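You operate a simulated robot arm through the tools that you are given. There is no shell and no other tool.

You run a simulated robot arm. Do the job below in one go: nothing can be reset, and whatever is moved stays where it is left.

JOB
Swap the stained cleat for cleat 29, then set tension to 40.
Fine: tension knob on free first; the stained cleat goes in the small blue tray; orange clamp shut before tensioning.

It is judged by the outcome, as a careful person would: the job done as asked, and still so three seconds after it is handed in. It fails if anything else is knocked over, pushed out of place, dropped, spilled or broken.

ROBOT AND FRAMES
A 7-joint arm with a two-finger parallel gripper, fixed in place. Base frame: the origin is at the foot of the arm, x ahead of it, y to its left, z up; the work surface is at about z = 840. Lengths are in mm, angles in rad, forces in N, time in s.
With the tool pointing down near the work surface it reaches from about 240 to 680 mm from the base axis. Its first joint turns from -1.152 to 1.152 rad. Payload 2.4 kg.
Tool frame: the origin (TCP) lies between the finger pads and is the grasp point; the fingertips stand 30 mm ahead of it; z points along the fingers, y is the line along which they close. The gripper opens to 94 mm. The fingers are 28 mm wide and 10 mm thick; the gripper's body (50 by 96 mm) begins 55 mm behind the TCP.
Orientation is told as [roll, pitch, yaw] about the base's x, y, z axes, in that order, counted from this pose: with the fingers straight down and closing along the base's y, the tool's x points along the base's -x, its y along +y and its z along -z.

CONTROLS
- The arm moves only by the tool move_arm. Its argument "motion" is a list of rows, each a list of 6 numbers: the shift along the base's x, y, z in units of 50 mm (1.0 is 50 mm), then the turn, a rotation vector about the base's x, y, z in units of 6 degrees (1.0 is 6 degrees). In form: [[x, y, z, wx, wy, wz], ...]. A call has 1 to 20 rows; each row shifts and turns the commanded pose from where the row before left it. "claw" is the gripper command, from -1 (fully open) to 1 (shut), values between in proportion, set as the call begins (left out, the last holds). A call with a number of a shift or a turn outside -1 to 1 is refused whole. Rows are played at 5 a second. More than 50 mm and 0.15 rad between two rows, or a gripper value outside its range, and nothing of the call is played. A pose out of reach is approached as far as the arm can. The call stops where the force on the tool passes 50 N (or 10 N more than at its start, if that is more) or the arm is blocked; 0.2 s more then pass. Each finger travels about 153 mm/s and halts on what it meets, pressing with about 37 N; the grip force reading is that of the motor and also rises with nothing between the fingers. The clock runs only during rows and for 0.2 s after the last one: add rows that do not move to give the fingers time. The reply holds the time, the measured pose of the TCP, the force on the tool along the base axes, the opening and the grip force, in the units named above and with some noise, with the torque about the TCP (base axes, N m) and any sound that the robot's microphone picked up, and new pictures: "show" is both (left out), scene, wrist or none.
- Cameras (640 x 400 px; columns grow to the right, rows downward): "scene" is fixed at [35.5, 466.5, 1451.6]; the picture's right is [-0.73, -0.68, 0.00], its down [-0.33, 0.36, -0.87] and it looks along [0.60, -0.64, -0.49] (base axes); focal length 316 px, centre (320, 200). "wrist" rides on the gripper at [76, 14, -103] in the tool frame; the picture's right is [-0.18, 0.98, 0.00], its down [-0.75, -0.14, -0.64] and it looks along [-0.63, -0.12, 0.77] (tool axes); focal length 243 px, centre (320, 200). There is no depth. A picture from a camera that has moved, and an enlarged one, comes with that camera's place and axes in the base frame and with its lens. The place of the scene camera against the robot may be out by one fixed shift of up to 12 mm in any direction.
- close_up(camera, box): a new picture of the part [left, top, right, bottom] of that camera's present view, enlarged. The clock stands still meanwhile.
- close_job(): hands the job in; it is judged then, once.

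Nothing tells you positions but the pictures and the camera data. Unless the task says otherwise, let go and move clear before handing in.

The tools are called after "Request:" by a JSON object that holds its "method" and its "body". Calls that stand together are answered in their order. move_arm: Moves the arm, as the interface text tells. Its arguments: {"type":"object","properties":{"motion":{"type":"array","items":{"type":"array","items":{"type":"number"}}},"claw":{"type":"number"},"show":{"type":"string","enum":["both","scene","wrist","none"]}},"required":["motion"]} The other tools are called the same way: close_up (camera, box) takes an enlarged picture of a part of a camera's view; close_job () hands the job in.

At the start:

```text
clock: 0.0
position: [323.5, -251.4, 1104.6]
orientation: [0.0, -0.002, -0.001]
ft_force: [-0.3, 0.0, 0.8]
moment: [0.01, -0.01, 0.03]
grip_width: 93.9
grip_force: 0.0
```

scene: 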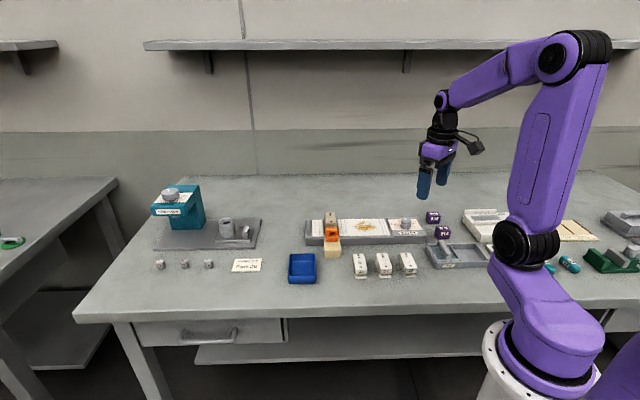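
wrist: 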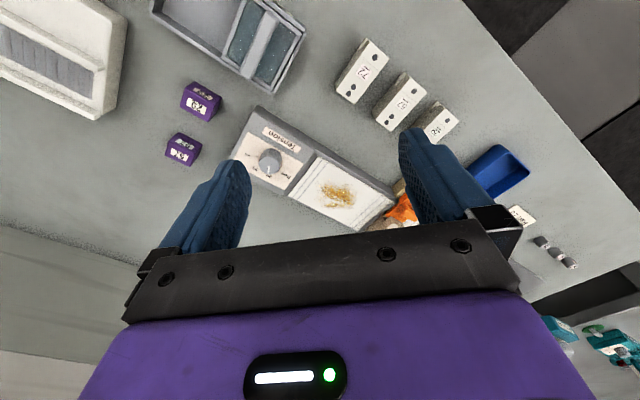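

The bench shows a fixture with a tension knob, a stained plate and an orange clamp, three spare cleats, a blue tray, and other stations. I'll enlarge the parts of both views before moving anything.

Request:
{"method": "close_up", "body": {"camera": "scene", "box": [280, 190, 480, 300]}}

Request:
{"method": "close_up", "body": {"camera": "wrist", "box": [220, 90, 440, 240]}}

Request:
{"method": "close_up", "body": {"camera": "wrist", "box": [320, 20, 560, 200]}}

Request:
{"method": "close_up", "body": {"camera": "scene", "box": [130, 170, 290, 290]}}

```text
3.20 times, centred on (380, 245) of scene
camera zoom: at [35.5, 466.5, 1451.6], right [-0.73, -0.68, 0.0], down [-0.33, 0.36, -0.87], along [0.6, -0.64, -0.49], focal length 1012 px, centre (128, 56)
```

zoom: 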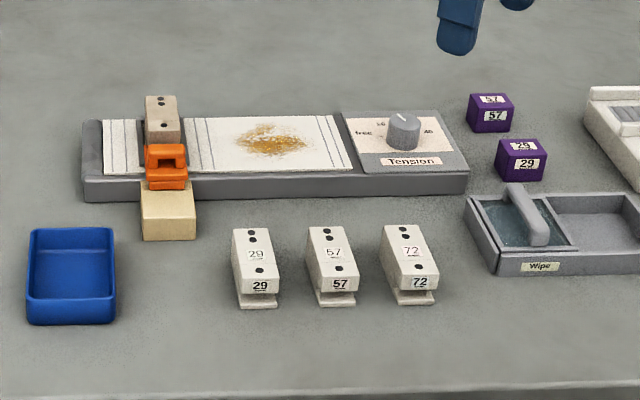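

```text
2.67 times, centred on (330, 165) of wrist
camera zoom: at [249.2, -237.1, 1206.8], right [0.18, 0.98, 0.0], down [0.75, -0.14, 0.64], along [0.63, -0.12, -0.77], focal length 647 px, centre (293, 293)
```

zoom: 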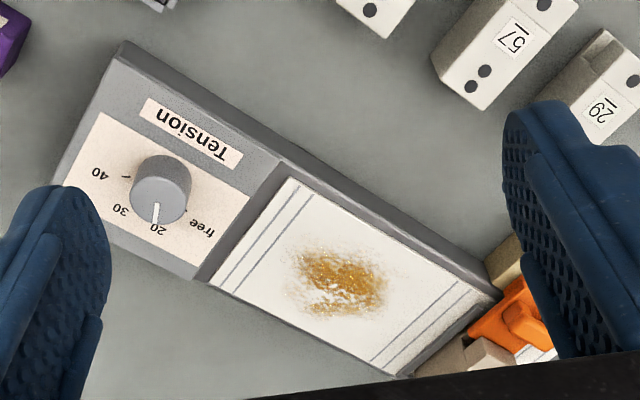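

```text
2.22 times, centred on (440, 110) of wrist
camera zoom: at [249.2, -237.1, 1206.8], right [0.18, 0.98, 0.0], down [0.75, -0.14, 0.64], along [0.63, -0.12, -0.77], focal length 539 px, centre (53, 400)
```

zoom: 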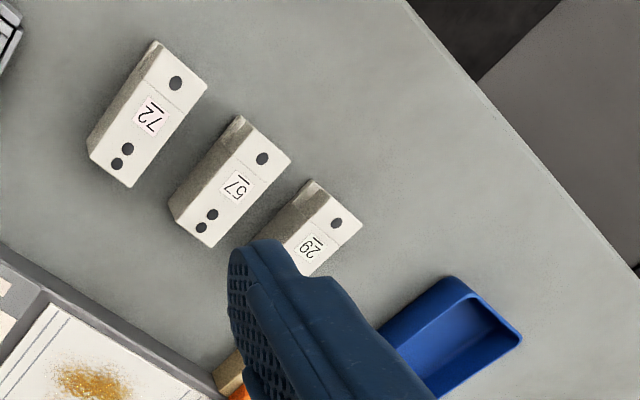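

```text
3.33 times, centred on (210, 230) of scene
camera zoom: at [35.5, 466.5, 1451.6], right [-0.73, -0.68, 0.0], down [-0.33, 0.36, -0.87], along [0.6, -0.64, -0.49], focal length 1054 px, centre (687, 100)
```

zoom: 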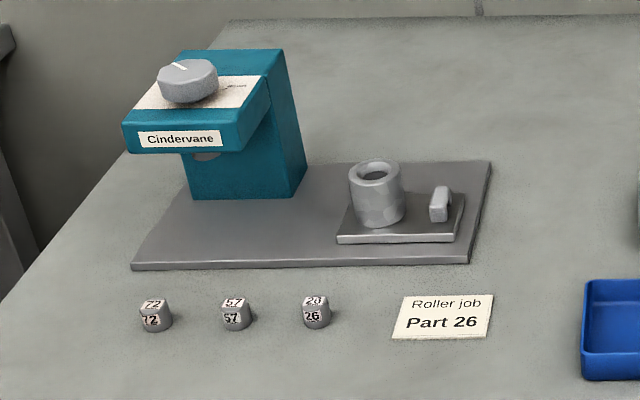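

The stained cleat seems to sit at the fixture's left end under the orange clamp. I need sharper pictures of the clamp and of the other stations.

Request:
{"method": "close_up", "body": {"camera": "scene", "box": [300, 205, 360, 265]}}

Request:
{"method": "close_up", "body": {"camera": "scene", "box": [340, 245, 430, 295]}}

Request:
{"method": "close_up", "body": {"camera": "scene", "box": [380, 205, 430, 245]}}

Request:
{"method": "close_up", "body": {"camera": "scene", "box": [420, 195, 640, 290]}}

```text
6.67 times, centred on (330, 235) of scene
camera zoom: at [35.5, 466.5, 1451.6], right [-0.73, -0.68, 0.0], down [-0.33, 0.36, -0.87], along [0.6, -0.64, -0.49], focal length 2109 px, centre (253, -33)
```

zoom: 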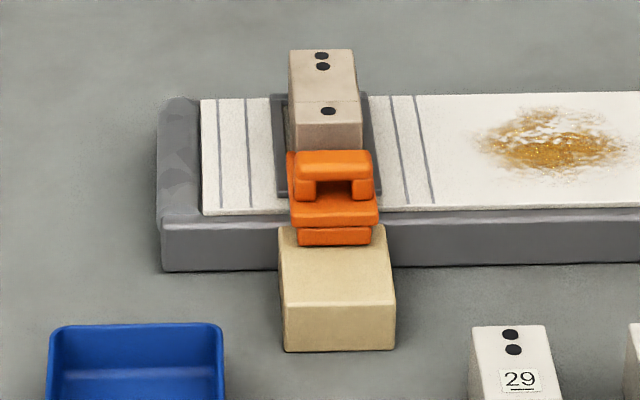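

```text
7.11 times, centred on (385, 270) of scene
camera zoom: at [35.5, 466.5, 1451.6], right [-0.73, -0.68, 0.0], down [-0.33, 0.36, -0.87], along [0.6, -0.64, -0.49], focal length 2250 px, centre (-142, -298)
```

zoom: 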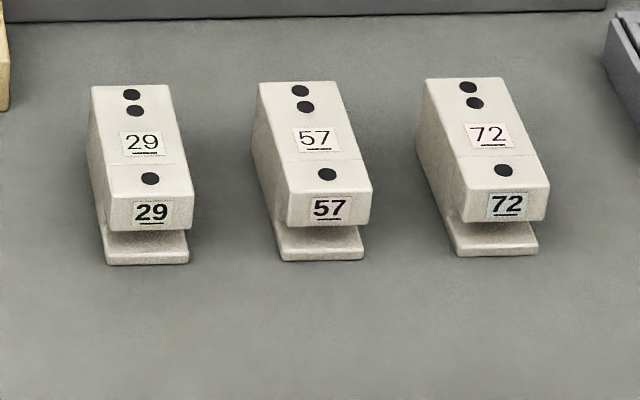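

```text
10.00 times, centred on (405, 225) of scene
camera zoom: at [35.5, 466.5, 1451.6], right [-0.73, -0.68, 0.0], down [-0.33, 0.36, -0.87], along [0.6, -0.64, -0.49], focal length 3164 px, centre (-530, -50)
```

zoom: 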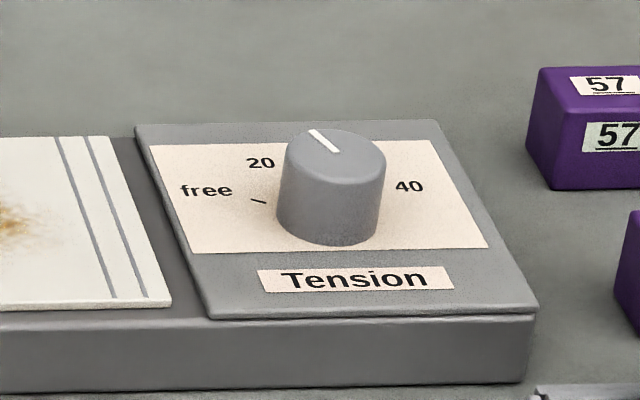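

```text
2.91 times, centred on (530, 242) of scene
camera zoom: at [35.5, 466.5, 1451.6], right [-0.73, -0.68, 0.0], down [-0.33, 0.36, -0.87], along [0.6, -0.64, -0.49], focal length 920 px, centre (-291, 76)
```

zoom: 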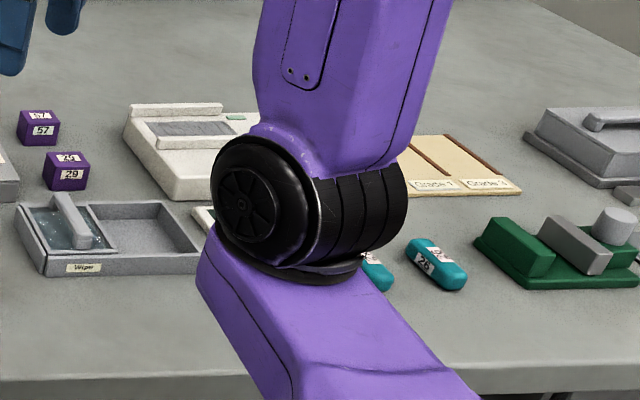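

I'll swing the wrist camera over the fixture's clamp end, turned to line up with the fixture, which lies about 45° to the base. From there I can see how the clamp works.

Request:
{"method": "move_arm", "body": {"motion": [[0.48, 0.22, -0.1, 0, 0, -0.87], [0.48, 0.22, -0.1, 0, 0, -0.87], [0.48, 0.22, -0.1, 0, 0, -0.87], [0.48, 0.22, -0.1, 0, 0, -0.87], [0.48, 0.22, -0.1, 0, 0, -0.87], [0.48, 0.22, -0.1, 0, 0, -0.87], [0.48, 0.22, -0.1, 0, 0, -0.87], [0.48, 0.22, -0.1, 0, 0, -0.87], [0.48, 0.22, -0.1, 0, 0, -0.87], [0, 0, 0, 0, 0, 0]], "claw": -1}}

```text
clock: 2.2
position: [540.6, -150.6, 1059.2]
orientation: [-0.001, -0.001, -0.822]
ft_force: [0.1, -0.2, 1.0]
moment: [0.0, 0.0, -0.03]
grip_width: 93.9
grip_force: 0.0
camera wrist: at [500.1, -86.5, 1161.5], right [0.85, 0.53, 0.0], down [0.41, -0.65, 0.64], along [0.34, -0.54, -0.77], focal length 243 px, centre (320, 200)
```

scene: 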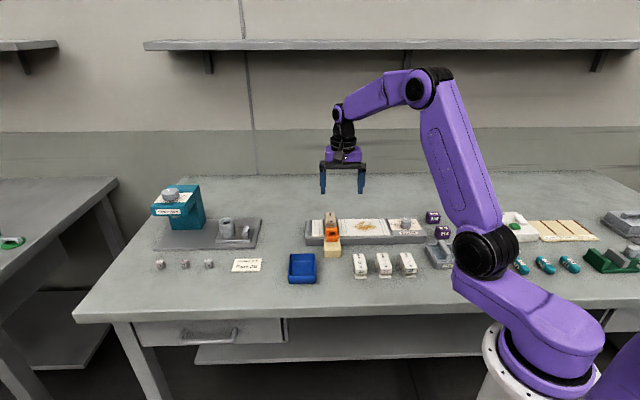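
wrist: 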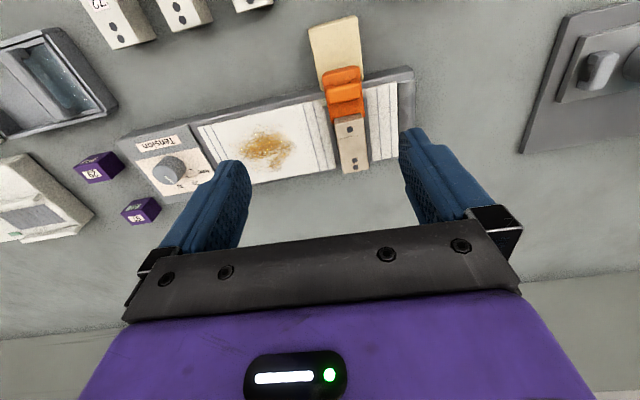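

Request:
{"method": "close_up", "body": {"camera": "wrist", "box": [280, 0, 440, 190]}}

Request:
{"method": "close_up", "body": {"camera": "wrist", "box": [115, 120, 245, 210]}}

Request:
{"method": "close_up", "body": {"camera": "scene", "box": [420, 200, 640, 290]}}

```text
2.11 times, centred on (360, 95) of wrist
camera zoom: at [500.1, -86.5, 1161.5], right [0.85, 0.53, 0.0], down [0.41, -0.65, 0.64], along [0.34, -0.54, -0.77], focal length 511 px, centre (236, 421)
```

zoom: 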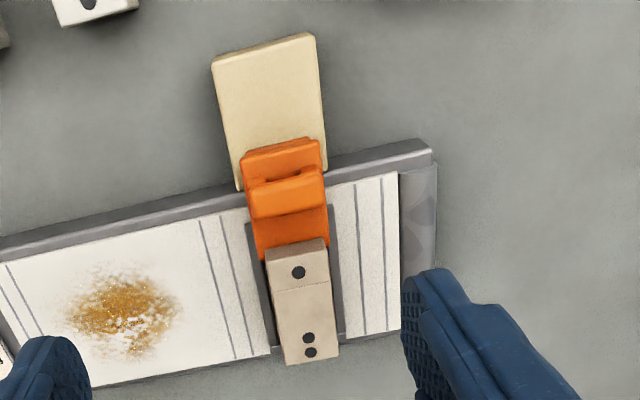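

```text
4.44 times, centred on (180, 165) of wrist
camera zoom: at [500.1, -86.5, 1161.5], right [0.85, 0.53, 0.0], down [0.41, -0.65, 0.64], along [0.34, -0.54, -0.77], focal length 1078 px, centre (942, 356)
```

zoom: 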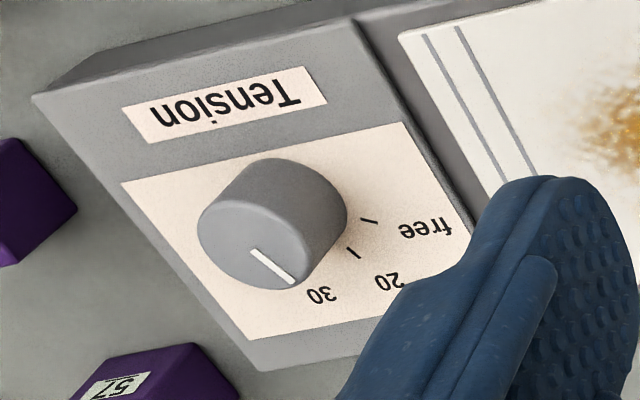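

```text
2.91 times, centred on (530, 245) of scene
camera zoom: at [35.5, 466.5, 1451.6], right [-0.73, -0.68, 0.0], down [-0.33, 0.36, -0.87], along [0.6, -0.64, -0.49], focal length 920 px, centre (-291, 69)
```

zoom: 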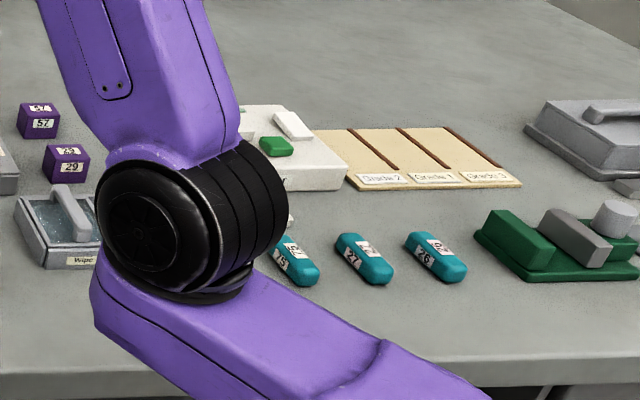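

The clamp looks like a bridge-handled slider whose tongue hooks over the front end of the tan cleat. I'll get closer to confirm how it travels.

Request:
{"method": "move_arm", "body": {"motion": [[0.2, 0.1, -0.6, 0, 0, 0], [0.2, 0.1, -0.6, 0, 0, 0], [0, 0, 0, 0, 0, 0]], "show": "wrist"}}

Request:
{"method": "close_up", "body": {"camera": "wrist", "box": [240, 0, 420, 200]}}

```text
clock: 3.0
position: [561.1, -140.7, 999.4]
orientation: [-0.001, -0.002, -0.821]
ft_force: [-1.0, 0.7, 0.5]
moment: [0.0, -0.03, 0.01]
grip_width: 94.1
grip_force: 0.1
camera wrist: at [520.7, -76.0, 1101.7], right [0.84, 0.54, 0.0], down [0.41, -0.65, 0.64], along [0.34, -0.54, -0.77], focal length 243 px, centre (320, 200)
```

wrist: 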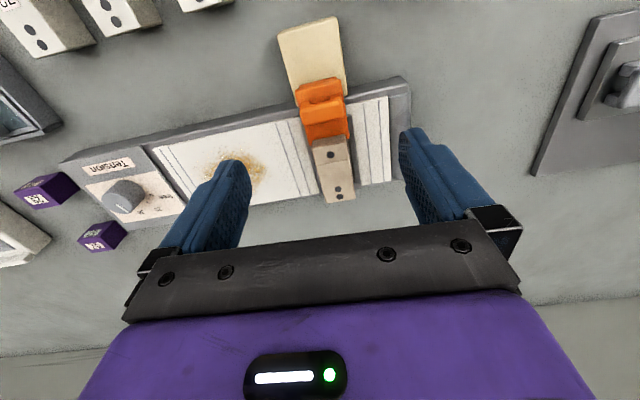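

```text
2.00 times, centred on (330, 100) of wrist
camera zoom: at [520.7, -76.0, 1101.7], right [0.84, 0.54, 0.0], down [0.41, -0.65, 0.64], along [0.34, -0.54, -0.77], focal length 485 px, centre (300, 400)
```

zoom: 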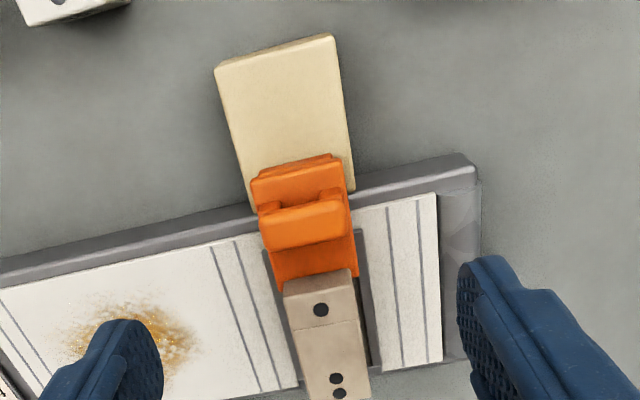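

Request:
{"method": "close_up", "body": {"camera": "scene", "box": [315, 205, 350, 262]}}

Request:
{"method": "close_up", "body": {"camera": "wrist", "box": [275, 60, 375, 220]}}

Request:
{"method": "close_up", "body": {"camera": "scene", "box": [350, 250, 375, 285]}}

```text
7.02 times, centred on (332, 234) of scene
camera zoom: at [35.5, 466.5, 1451.6], right [-0.73, -0.68, 0.0], down [-0.33, 0.36, -0.87], along [0.6, -0.64, -0.49], focal length 2220 px, centre (232, -35)
```

zoom: 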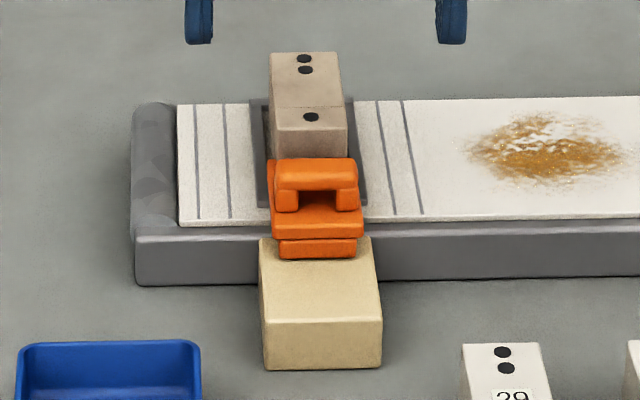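

```text
2.50 times, centred on (325, 140) of wrist
camera zoom: at [520.7, -76.0, 1101.7], right [0.84, 0.54, 0.0], down [0.41, -0.65, 0.64], along [0.34, -0.54, -0.77], focal length 606 px, centre (308, 350)
```

zoom: 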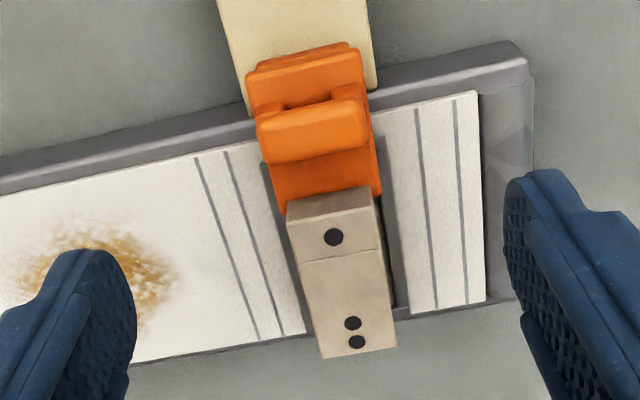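

```text
11.43 times, centred on (362, 268) of scene
camera zoom: at [35.5, 466.5, 1451.6], right [-0.73, -0.68, 0.0], down [-0.33, 0.36, -0.87], along [0.6, -0.64, -0.49], focal length 3616 px, centre (-166, -571)
```

zoom: 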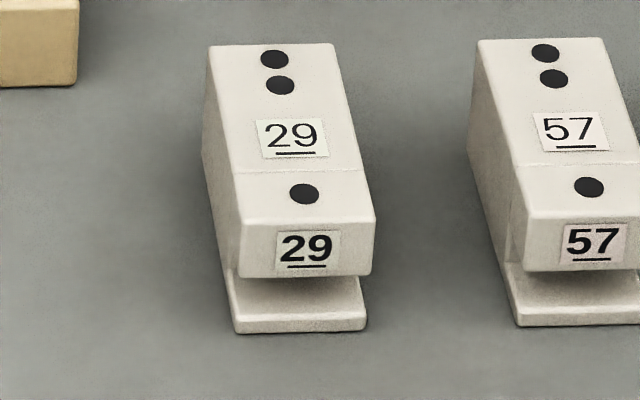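

The clamp is a slider on the pale rail. Its tongue sits in the slot at the cleat's front, so it has to be drawn forward to free the cleat. First I'll go over the tension knob to read its dial from above.

Request:
{"method": "move_arm", "body": {"motion": [[-0.62, -0.79, 0, 0, 0, 0], [-0.62, -0.79, 0, 0, 0, 0], [-0.62, -0.79, 0, 0, 0, 0], [-0.62, -0.79, 0, 0, 0, 0], [-0.62, -0.79, 0, 0, 0, 0], [0, 0, 0, 0, 0, 0]], "show": "both"}}

Request:
{"method": "close_up", "body": {"camera": "wrist", "box": [240, 30, 420, 220]}}

```text
refused: row 1 steps farther than a row can; nothing moved
```

```text
2.11 times, centred on (330, 125) of wrist
camera zoom: at [520.7, -76.0, 1101.7], right [0.84, 0.54, 0.0], down [0.41, -0.65, 0.64], along [0.34, -0.54, -0.77], focal length 511 px, centre (299, 358)
```

zoom: 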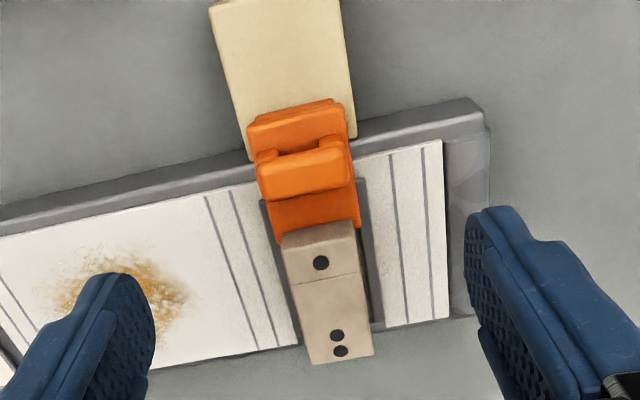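

That step was longer than one row allows (50 mm in total), so nothing moved. I'll repeat the move toward the knob in shorter steps.

Request:
{"method": "move_arm", "body": {"motion": [[-0.52, -0.66, 0, 0, 0, 0], [-0.52, -0.66, 0, 0, 0, 0], [-0.52, -0.66, 0, 0, 0, 0], [-0.52, -0.66, 0, 0, 0, 0], [-0.52, -0.66, 0, 0, 0, 0], [-0.52, -0.66, 0, 0, 0, 0], [0, 0, 0, 0, 0, 0]], "show": "both"}}

Request:
{"method": "close_up", "body": {"camera": "wrist", "box": [240, 30, 420, 220]}}

```text
clock: 4.6
position: [407.9, -336.7, 996.7]
orientation: [0.0, -0.001, -0.82]
ft_force: [0.3, 0.5, -0.1]
moment: [-0.01, -0.03, 0.0]
grip_width: 94.0
grip_force: 0.0
camera wrist: at [366.9, -273.1, 1098.9], right [0.84, 0.54, 0.0], down [0.41, -0.65, 0.64], along [0.34, -0.54, -0.77], focal length 243 px, centre (320, 200)
```

scene: 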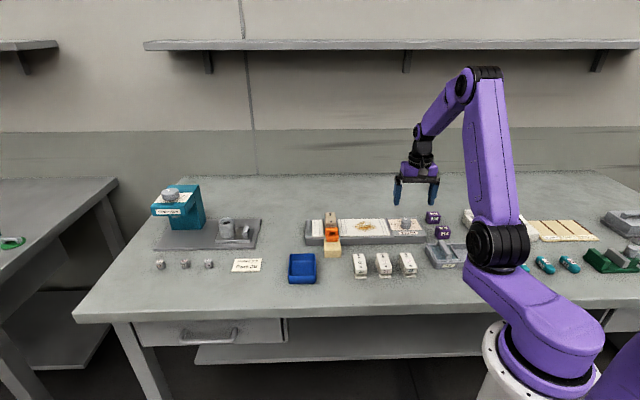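
wrist: 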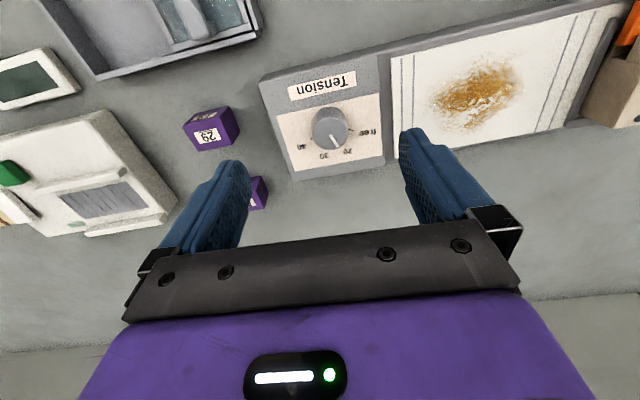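

```text
2.11 times, centred on (330, 125) of wrist
camera zoom: at [366.9, -273.1, 1098.9], right [0.84, 0.54, 0.0], down [0.41, -0.65, 0.64], along [0.34, -0.54, -0.77], focal length 511 px, centre (299, 358)
```

zoom: 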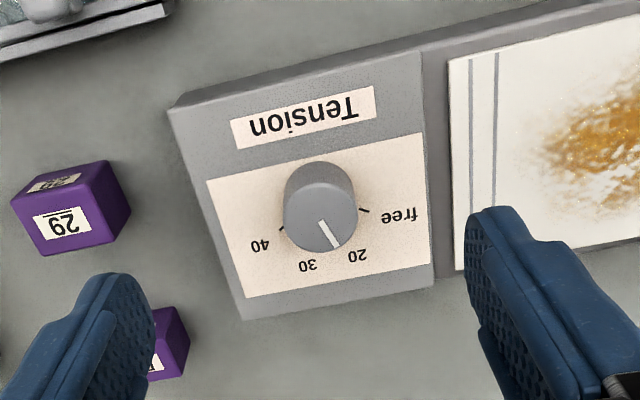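

Request:
{"method": "close_up", "body": {"camera": "wrist", "box": [280, 90, 390, 170]}}

Request:
{"method": "close_up", "body": {"camera": "scene", "box": [385, 210, 425, 240]}}

```text
5.00 times, centred on (335, 130) of wrist
camera zoom: at [366.9, -273.1, 1098.9], right [0.84, 0.54, 0.0], down [0.41, -0.65, 0.64], along [0.34, -0.54, -0.77], focal length 1213 px, centre (245, 550)
```

zoom: 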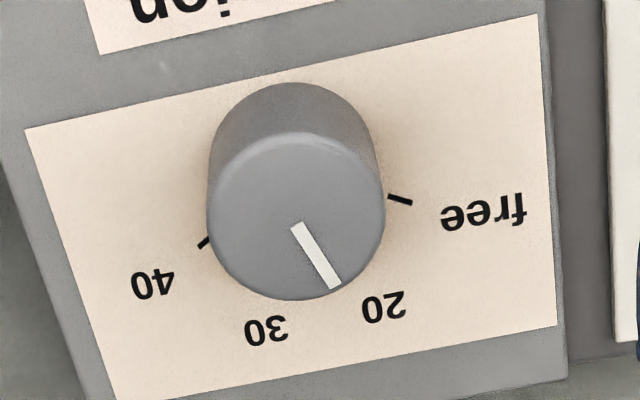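

```text
13.33 times, centred on (405, 225) of scene
camera zoom: at [35.5, 466.5, 1451.6], right [-0.73, -0.68, 0.0], down [-0.33, 0.36, -0.87], along [0.6, -0.64, -0.49], focal length 4218 px, centre (-813, -133)
```

zoom: 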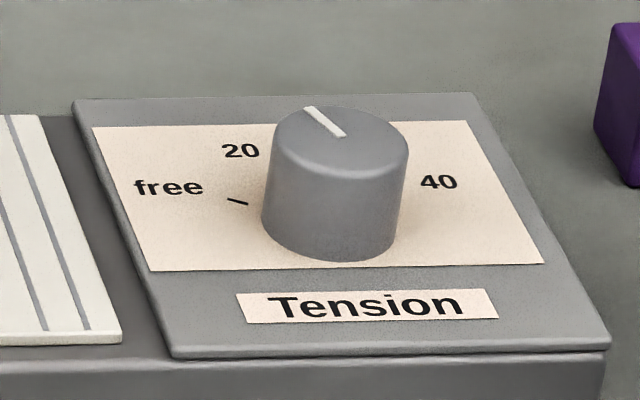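

Request:
{"method": "move_arm", "body": {"motion": [[0.16, -0.09, -0.5, 0, 0, 0], [0.16, -0.09, -0.5, 0, 0, 0], [0, 0, 0, 0, 0, 0]], "show": "wrist"}}

Request:
{"method": "close_up", "body": {"camera": "wrist", "box": [270, 70, 390, 160]}}

```text
clock: 5.4
position: [424.4, -347.3, 946.6]
orientation: [0.001, -0.001, -0.82]
ft_force: [0.6, 0.0, -1.4]
moment: [0.02, 0.02, 0.02]
grip_width: 93.9
grip_force: 0.0
camera wrist: at [383.2, -282.1, 1048.9], right [0.84, 0.54, 0.0], down [0.41, -0.65, 0.64], along [0.34, -0.54, -0.77], focal length 243 px, centre (320, 200)
```

wrist: 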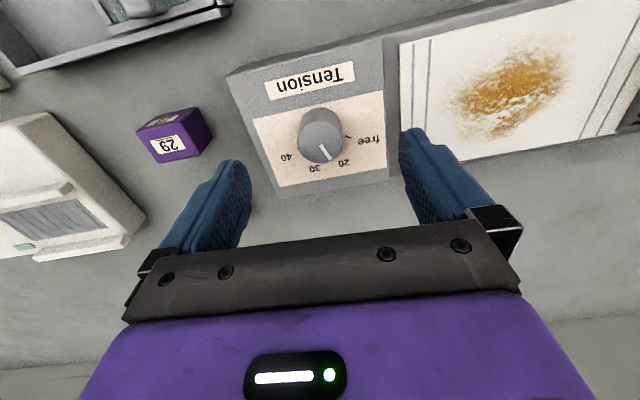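

```text
4.44 times, centred on (330, 115) of wrist
camera zoom: at [383.2, -282.1, 1048.9], right [0.84, 0.54, 0.0], down [0.41, -0.65, 0.64], along [0.34, -0.54, -0.77], focal length 1078 px, centre (276, 578)
```

zoom: 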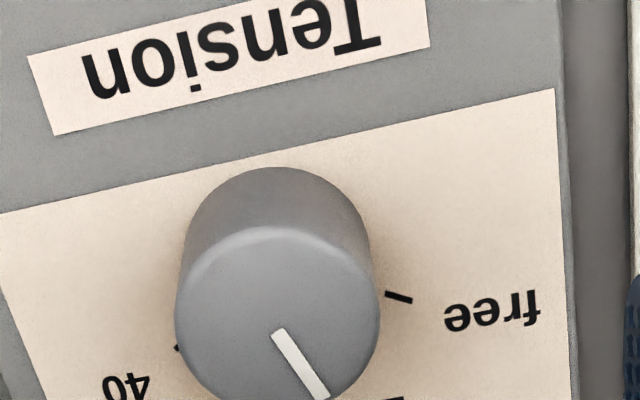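

The knob is about 31 mm across, centred near (423, -346) with its top at z≈898, and the pointer is at 20. Free is about 40° counter-clockwise from there. I'll lower half-open fingers around it.

Request:
{"method": "move_arm", "body": {"motion": [[-0.024, 0.032, -0.1, 0, 0, 0], [0, 0, -0.3, 0, 0, 0], [0, 0, -0.3, 0, 0, 0], [0, 0, 0, 0, 0, 0]], "claw": -0.06, "show": "wrist"}}

```text
clock: 6.4
position: [421.0, -344.6, 910.8]
orientation: [0.0, 0.0, -0.821]
ft_force: [0.7, 0.5, 0.2]
moment: [0.02, 0.02, -0.01]
grip_width: 49.9
grip_force: 0.1
camera wrist: at [379.9, -280.7, 1014.4], right [0.84, 0.54, 0.0], down [0.41, -0.65, 0.64], along [0.34, -0.54, -0.77], focal length 243 px, centre (320, 200)
```

wrist: 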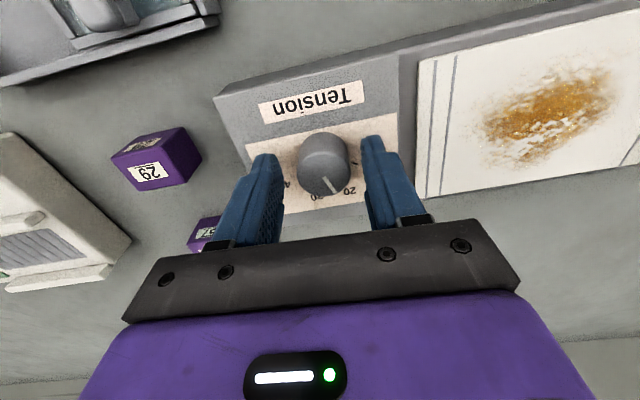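

Request:
{"method": "move_arm", "body": {"motion": [[0.03, -0.03, 0, 0, 0, 0], [0, 0, 0, 0, 0, 0]], "show": "wrist"}}

Request:
{"method": "close_up", "body": {"camera": "wrist", "box": [240, 100, 420, 220]}}

```text
clock: 7.0
position: [422.1, -347.5, 913.3]
orientation: [-0.001, 0.001, -0.82]
ft_force: [0.7, -0.1, 0.2]
moment: [-0.04, 0.06, -0.02]
grip_width: 50.0
grip_force: 0.1
camera wrist: at [381.0, -283.1, 1015.0], right [0.84, 0.54, 0.0], down [0.41, -0.65, 0.64], along [0.34, -0.54, -0.77], focal length 243 px, centre (320, 200)
```

wrist: 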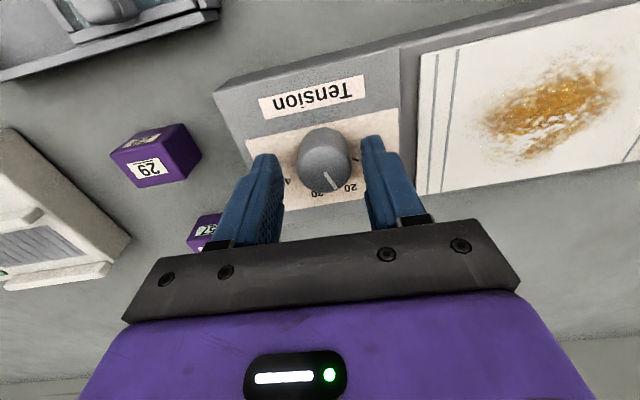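

```text
3.33 times, centred on (330, 160) of wrist
camera zoom: at [381.0, -283.1, 1015.0], right [0.84, 0.54, 0.0], down [0.41, -0.65, 0.64], along [0.34, -0.54, -0.77], focal length 809 px, centre (287, 333)
```

zoom: 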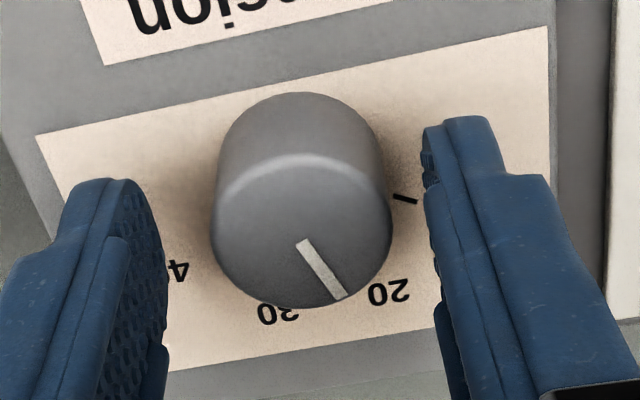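

Request:
{"method": "move_arm", "body": {"motion": [[0, 0, 0, 0, 0, 0], [0, 0, 0, 0, 0, 0], [0, 0, 0, 0, 0, 0]], "claw": 1, "show": "wrist"}}

```text
clock: 7.8
position: [422.5, -345.2, 912.8]
orientation: [0.0, 0.001, -0.818]
ft_force: [11.5, 12.0, -3.1]
moment: [0.16, -0.41, 0.01]
grip_width: 31.5
grip_force: 45.1
camera wrist: at [382.5, -281.4, 1015.0], right [0.84, 0.54, 0.0], down [0.41, -0.65, 0.64], along [0.35, -0.54, -0.77], focal length 243 px, centre (320, 200)
```

wrist: 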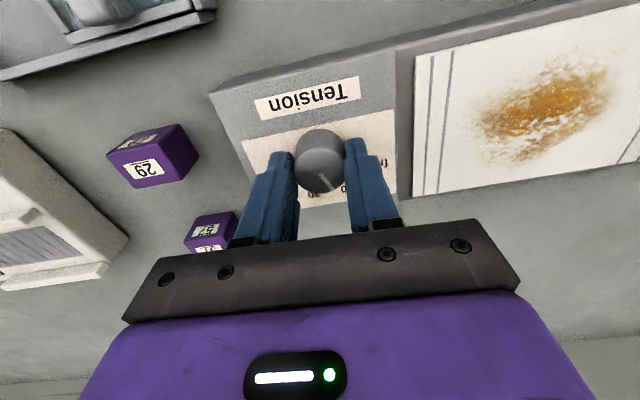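

Gripped at 31.5 mm, with a small side load. I'll ease that off by a millimetre and turn the knob counter-clockwise to free.

Request:
{"method": "move_arm", "body": {"motion": [[0.02, 0.02, 0, 0, 0, 0], [0, 0, 0, 0, 0, 0.6], [0, 0, 0, 0, 0, 0.9], [0, 0, 0, 0, 0, 0.9], [0, 0, 0, 0, 0, 0.9], [0, 0, 0, 0, 0, 0.9], [0, 0, 0, 0, 0, 0.9], [0, 0, 0, 0, 0, 0.9], [0, 0, 0, 0, 0, 0.9], [0, 0, 0, 0, 0, 0]], "show": "wrist"}}

Request:
{"method": "close_up", "body": {"camera": "wrist", "box": [240, 100, 420, 220]}}

```text
clock: 10.0
position: [422.4, -346.3, 913.5]
orientation: [0.001, 0.002, -0.099]
ft_force: [12.2, 14.0, -25.2]
moment: [0.35, -0.14, -0.76]
grip_width: 31.8
grip_force: 45.0
camera wrist: at [349.1, -325.6, 1016.5], right [0.28, 0.96, 0.0], down [0.74, -0.21, 0.64], along [0.62, -0.18, -0.77], focal length 243 px, centre (320, 200)
```

wrist: 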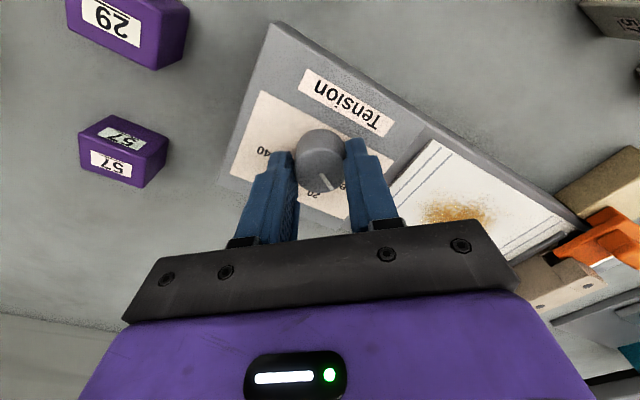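

```text
3.33 times, centred on (330, 160) of wrist
camera zoom: at [349.1, -325.6, 1016.5], right [0.28, 0.96, 0.0], down [0.74, -0.21, 0.64], along [0.62, -0.18, -0.77], focal length 809 px, centre (287, 333)
```

zoom: 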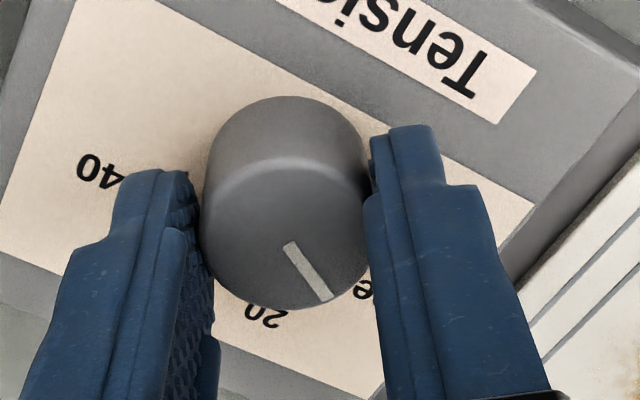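

Request:
{"method": "move_arm", "body": {"motion": [[0, 0, 0, 0, 0, 0], [0, 0, 0, 0, 0, 0], [0, 0, 1, 0, 0, 0], [0, 0, 0.6, 0, 0, 0], [0, 0, 0, 0, 0, 0]], "claw": -0.06, "show": "both"}}

Request:
{"method": "close_up", "body": {"camera": "wrist", "box": [270, 70, 390, 160]}}

Request:
{"method": "close_up", "body": {"camera": "scene", "box": [385, 210, 425, 240]}}

```text
clock: 11.2
position: [421.4, -346.8, 995.4]
orientation: [0.001, 0.001, -0.098]
ft_force: [-0.4, -0.2, 0.1]
moment: [0.01, 0.0, 0.03]
grip_width: 49.9
grip_force: 0.0
camera wrist: at [347.4, -325.8, 1098.4], right [0.28, 0.96, 0.0], down [0.74, -0.21, 0.64], along [0.62, -0.18, -0.77], focal length 243 px, centre (320, 200)
```

scene: 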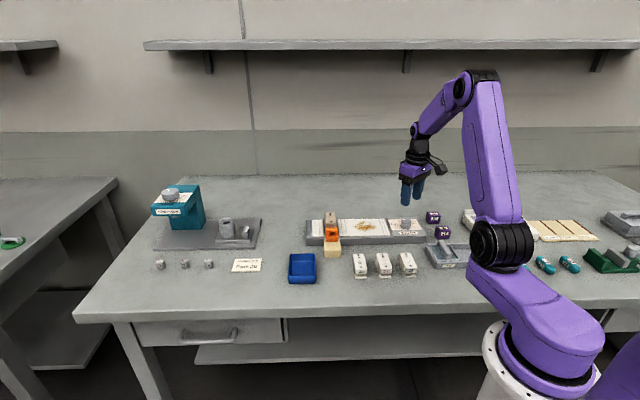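
wrist: 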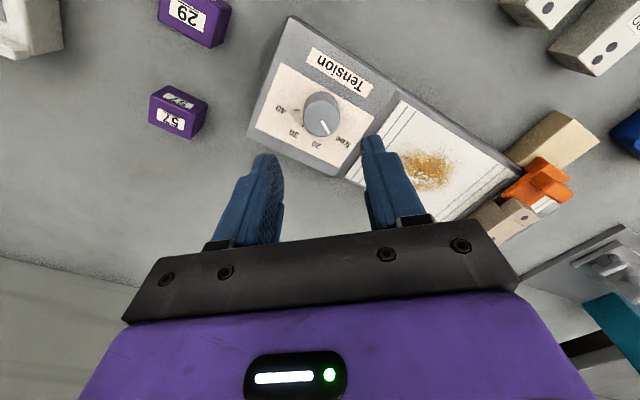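

```text
4.44 times, centred on (330, 115) of wrist
camera zoom: at [347.4, -325.8, 1098.4], right [0.28, 0.96, 0.0], down [0.74, -0.21, 0.64], along [0.62, -0.18, -0.77], focal length 1078 px, centre (276, 578)
```

zoom: 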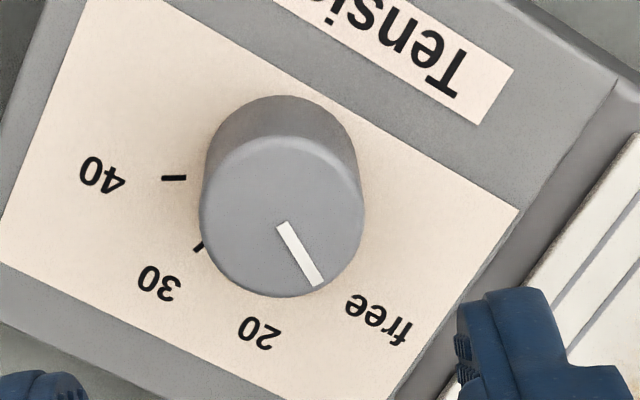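

```text
13.33 times, centred on (405, 225) of scene
camera zoom: at [35.5, 466.5, 1451.6], right [-0.73, -0.68, 0.0], down [-0.33, 0.36, -0.87], along [0.6, -0.64, -0.49], focal length 4218 px, centre (-813, -133)
```

zoom: 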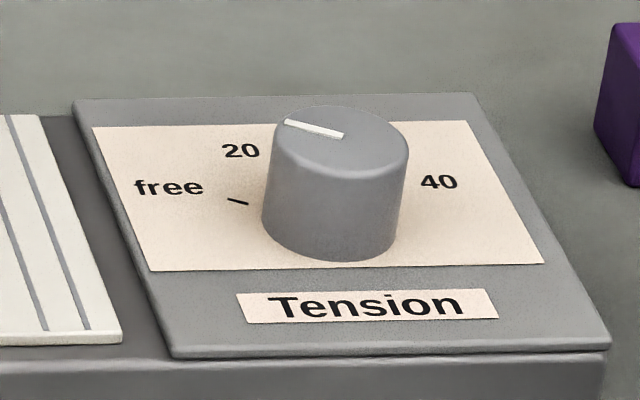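

The pointer is now parallel with the free tick, so the knob is on free. Next comes the orange slider: its handle bar is about 34 mm long, near (559, -134) with its top at z≈908. I'll move above it.

Request:
{"method": "move_arm", "body": {"motion": [[0.392, 0.607, -0.04, 0, 0, -0.957], [0.392, 0.607, -0.04, 0, 0, -0.957], [0.392, 0.607, -0.04, 0, 0, -0.957], [0.392, 0.607, -0.04, 0, 0, -0.957], [0.392, 0.607, -0.04, 0, 0, -0.957], [0.392, 0.607, -0.04, 0, 0, -0.957], [0.392, 0.607, -0.04, 0, 0, -0.957], [0, 0, 0, 0, 0, 0]], "claw": -0.06, "show": "wrist"}}

Request:
{"method": "close_up", "body": {"camera": "wrist", "box": [260, 40, 400, 190]}}

```text
clock: 13.0
position: [559.3, -136.7, 980.7]
orientation: [0.001, 0.0, -0.799]
ft_force: [-0.9, 0.2, -0.2]
moment: [0.0, 0.0, -0.01]
grip_width: 49.9
grip_force: 0.0
camera wrist: at [517.4, -72.5, 1084.0], right [0.83, 0.55, 0.0], down [0.42, -0.64, 0.64], along [0.35, -0.54, -0.77], focal length 243 px, centre (320, 200)
```

wrist: 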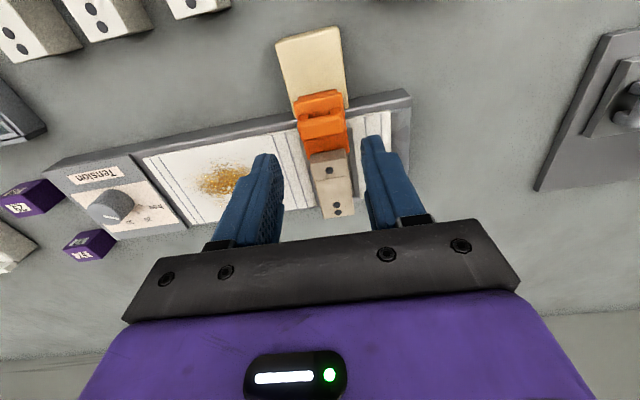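

```text
2.67 times, centred on (330, 115) of wrist
camera zoom: at [517.4, -72.5, 1084.0], right [0.83, 0.55, 0.0], down [0.42, -0.64, 0.64], along [0.35, -0.54, -0.77], focal length 647 px, centre (293, 427)
```

zoom: 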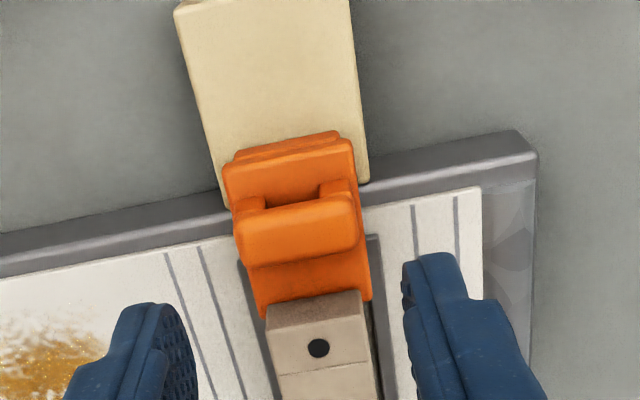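

Request:
{"method": "move_arm", "body": {"motion": [[0.024, 0.028, -0.3, 0, 0, 0.13], [0, 0, -0.45, 0, 0, 0], [0, 0, -0.45, 0, 0, 0], [0, 0, 0, 0, 0, 0]], "show": "wrist"}}

Request:
{"method": "close_up", "body": {"camera": "wrist", "box": [230, 80, 410, 230]}}

Request:
{"method": "close_up", "body": {"camera": "scene", "box": [300, 195, 370, 265]}}

```text
clock: 14.0
position: [560.7, -134.8, 921.2]
orientation: [0.001, -0.001, -0.786]
ft_force: [0.1, -0.2, -0.1]
moment: [0.0, 0.01, 0.02]
grip_width: 49.7
grip_force: 0.0
camera wrist: at [518.5, -71.9, 1022.3], right [0.83, 0.56, 0.0], down [0.43, -0.63, 0.64], along [0.36, -0.53, -0.77], focal length 243 px, centre (320, 200)
```

wrist: 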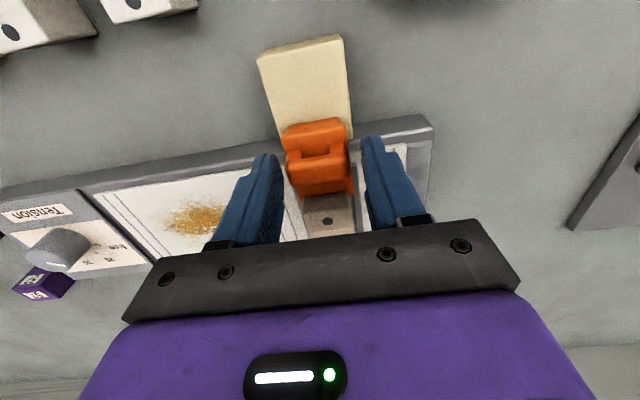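

```text
2.67 times, centred on (320, 155) of wrist
camera zoom: at [518.5, -71.9, 1022.3], right [0.83, 0.56, 0.0], down [0.43, -0.63, 0.64], along [0.36, -0.53, -0.77], focal length 647 px, centre (320, 320)
```

zoom: 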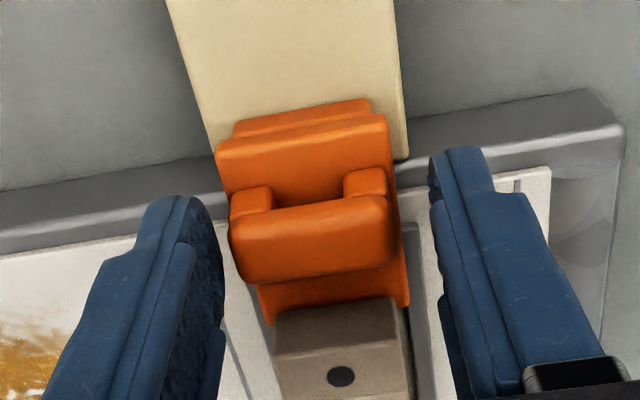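

```text
5.71 times, centred on (335, 230) of scene
camera zoom: at [35.5, 466.5, 1451.6], right [-0.73, -0.68, 0.0], down [-0.33, 0.36, -0.87], along [0.6, -0.64, -0.49], focal length 1808 px, centre (234, 29)
```

zoom: 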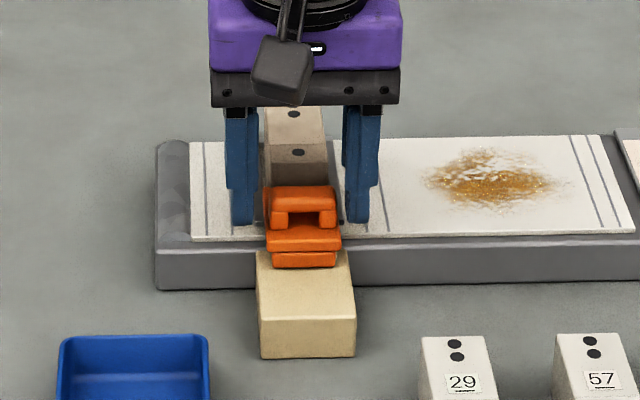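

The fingers straddle the handle bar at the right height but sit about 2 mm off-centre. I'll correct that and close on the bar ends.

Request:
{"method": "move_arm", "body": {"motion": [[-0.03, -0.03, 0, 0, 0, 0], [0, 0, 0, 0, 0, 0]], "show": "none"}}

Request:
{"method": "move_arm", "body": {"motion": [[0, 0, 0, 0, 0, 0], [0, 0, 0, 0, 0, 0], [0, 0, 0, 0, 0, 0]], "claw": 1, "show": "wrist"}}

```text
clock: 14.6
position: [558.7, -134.3, 919.7]
orientation: [-0.001, 0.0, -0.784]
ft_force: [0.2, -0.8, 0.3]
moment: [-0.04, 0.01, -0.02]
grip_width: 49.8
grip_force: 0.0
```

```text
clock: 15.4
position: [560.4, -135.9, 921.0]
orientation: [0.0, 0.001, -0.786]
ft_force: [0.3, 0.7, -1.9]
moment: [-0.04, -0.11, -0.07]
grip_width: 35.5
grip_force: 44.6
camera wrist: at [517.0, -72.8, 1022.8], right [0.83, 0.56, 0.0], down [0.43, -0.63, 0.64], along [0.36, -0.53, -0.77], focal length 243 px, centre (320, 200)
```

wrist: 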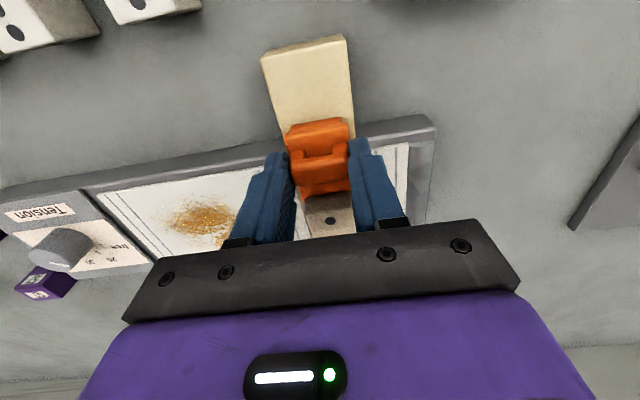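

The grip on the bar is good (35.5 mm) and there is almost no side load. I'll draw the slider forward in small steps and watch the force.

Request:
{"method": "move_arm", "body": {"motion": [[-0.07, 0.07, 0, 0, 0, 0], [-0.07, 0.07, 0, 0, 0, 0], [0, 0, 0, 0, 0, 0]], "show": "wrist"}}

Request:
{"method": "close_up", "body": {"camera": "wrist", "box": [230, 80, 410, 230]}}

```text
clock: 16.2
position: [551.8, -127.2, 921.6]
orientation: [0.001, 0.0, -0.786]
ft_force: [3.2, 3.2, -7.2]
moment: [-0.07, -0.45, -0.11]
grip_width: 35.3
grip_force: 45.2
camera wrist: at [508.7, -64.6, 1022.8], right [0.82, 0.57, 0.0], down [0.43, -0.63, 0.64], along [0.36, -0.53, -0.77], focal length 243 px, centre (320, 200)
```

wrist: 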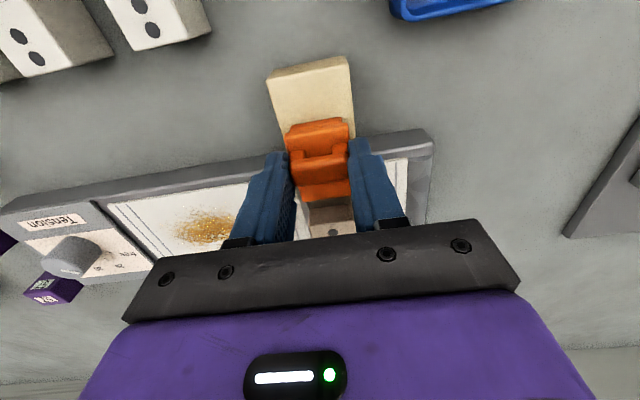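

```text
2.67 times, centred on (320, 155) of wrist
camera zoom: at [508.7, -64.6, 1022.8], right [0.82, 0.57, 0.0], down [0.43, -0.63, 0.64], along [0.36, -0.53, -0.77], focal length 647 px, centre (320, 320)
```

zoom: 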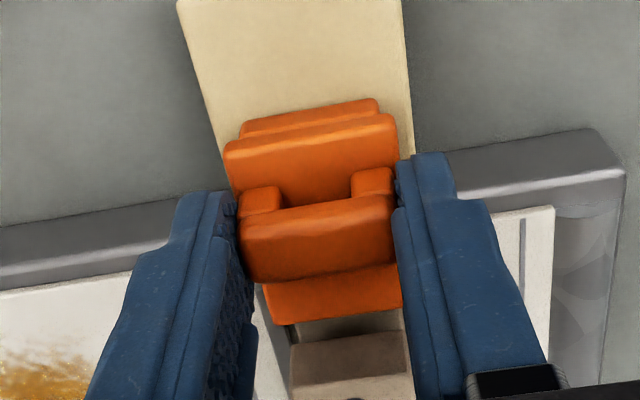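

It slides freely forward and a gap is opening at the cleat. I'll keep pulling until it meets its stop or the tongue is well clear.

Request:
{"method": "move_arm", "body": {"motion": [[-0.07, 0.07, 0, 0, 0, 0], [-0.07, 0.07, 0, 0, 0, 0], [-0.07, 0.07, 0, 0, 0, 0], [0, 0, 0, 0, 0, 0]], "show": "both"}}

Request:
{"method": "close_up", "body": {"camera": "wrist", "box": [230, 80, 410, 230]}}

Request:
{"method": "close_up", "body": {"camera": "scene", "box": [300, 195, 370, 265]}}

```text
clock: 17.2
position: [541.8, -116.6, 919.9]
orientation: [0.0, 0.0, -0.785]
ft_force: [3.8, 4.0, -10.3]
moment: [-0.09, -0.24, 0.03]
grip_width: 35.5
grip_force: 45.1
camera wrist: at [498.7, -54.5, 1022.9], right [0.82, 0.57, 0.0], down [0.43, -0.63, 0.64], along [0.36, -0.53, -0.77], focal length 243 px, centre (320, 200)
```

scene: 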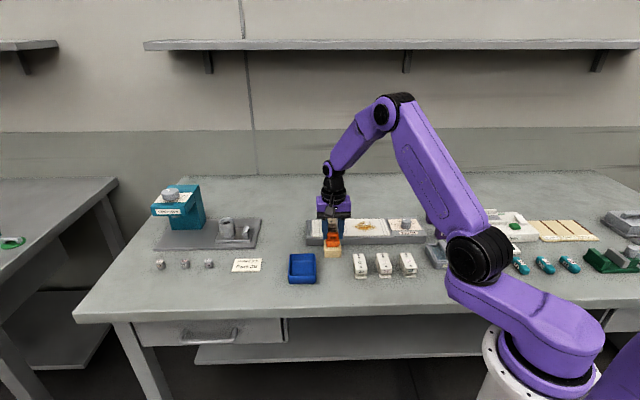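
wrist: 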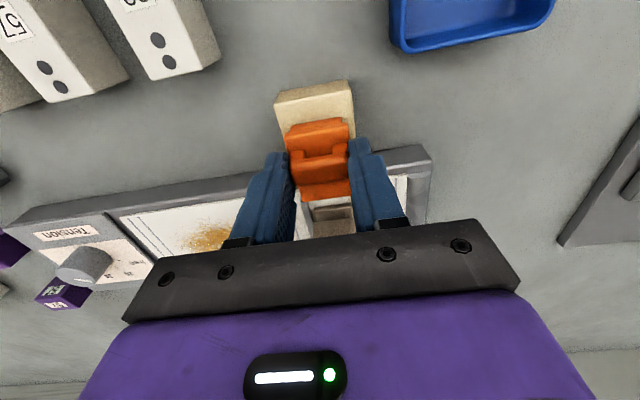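

```text
2.67 times, centred on (320, 155) of wrist
camera zoom: at [498.7, -54.5, 1022.9], right [0.82, 0.57, 0.0], down [0.43, -0.63, 0.64], along [0.36, -0.53, -0.77], focal length 647 px, centre (320, 320)
```

zoom: 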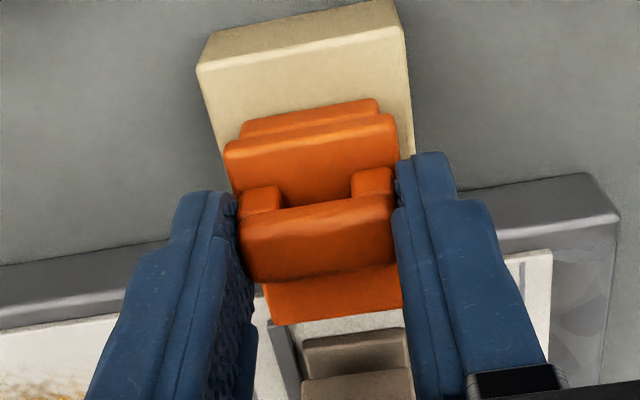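

```text
5.71 times, centred on (335, 230) of scene
camera zoom: at [35.8, 466.6, 1451.5], right [-0.73, -0.68, 0.0], down [-0.33, 0.36, -0.87], along [0.6, -0.64, -0.49], focal length 1808 px, centre (234, 29)
```

zoom: 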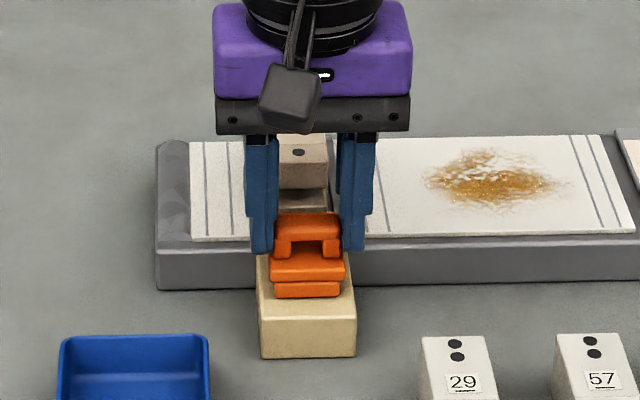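

Request:
{"method": "move_arm", "body": {"motion": [[-0.06, 0.06, 0, 0, 0, 0], [-0.05, 0.05, 0, 0, 0, 0], [0, 0, 0, 0, 0, 0]], "show": "wrist"}}

Request:
{"method": "close_up", "body": {"camera": "wrist", "box": [230, 80, 410, 230]}}

```text
clock: 18.0
position: [537.6, -113.5, 920.4]
orientation: [0.003, -0.008, -0.789]
ft_force: [23.6, -5.2, -21.7]
moment: [0.12, -0.13, -0.06]
grip_width: 35.1
grip_force: 44.7
camera wrist: at [494.5, -50.8, 1022.5], right [0.83, 0.56, 0.0], down [0.43, -0.63, 0.65], along [0.37, -0.53, -0.76], focal length 243 px, centre (320, 200)
```

wrist: 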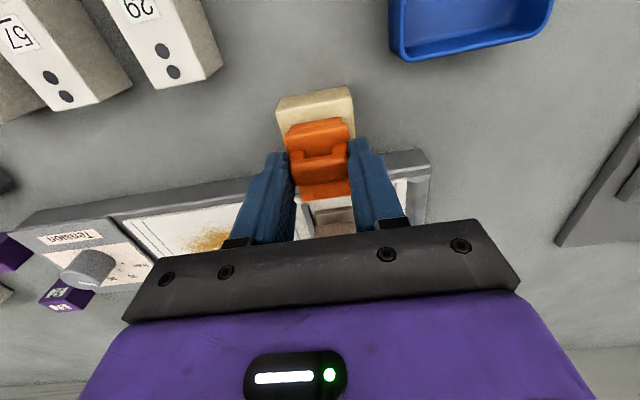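

```text
2.67 times, centred on (320, 155) of wrist
camera zoom: at [494.5, -50.8, 1022.5], right [0.83, 0.56, 0.0], down [0.43, -0.63, 0.65], along [0.37, -0.53, -0.76], focal length 647 px, centre (320, 320)
```

zoom: 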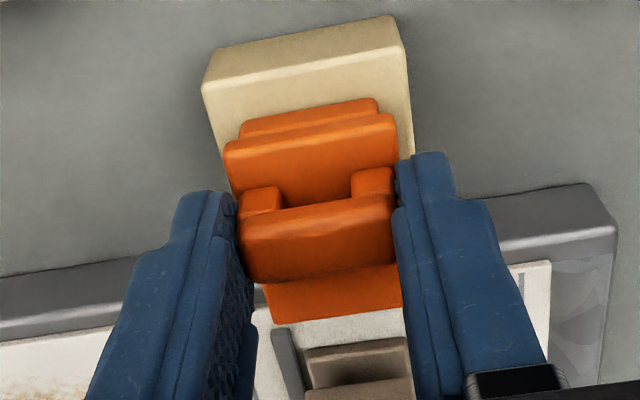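

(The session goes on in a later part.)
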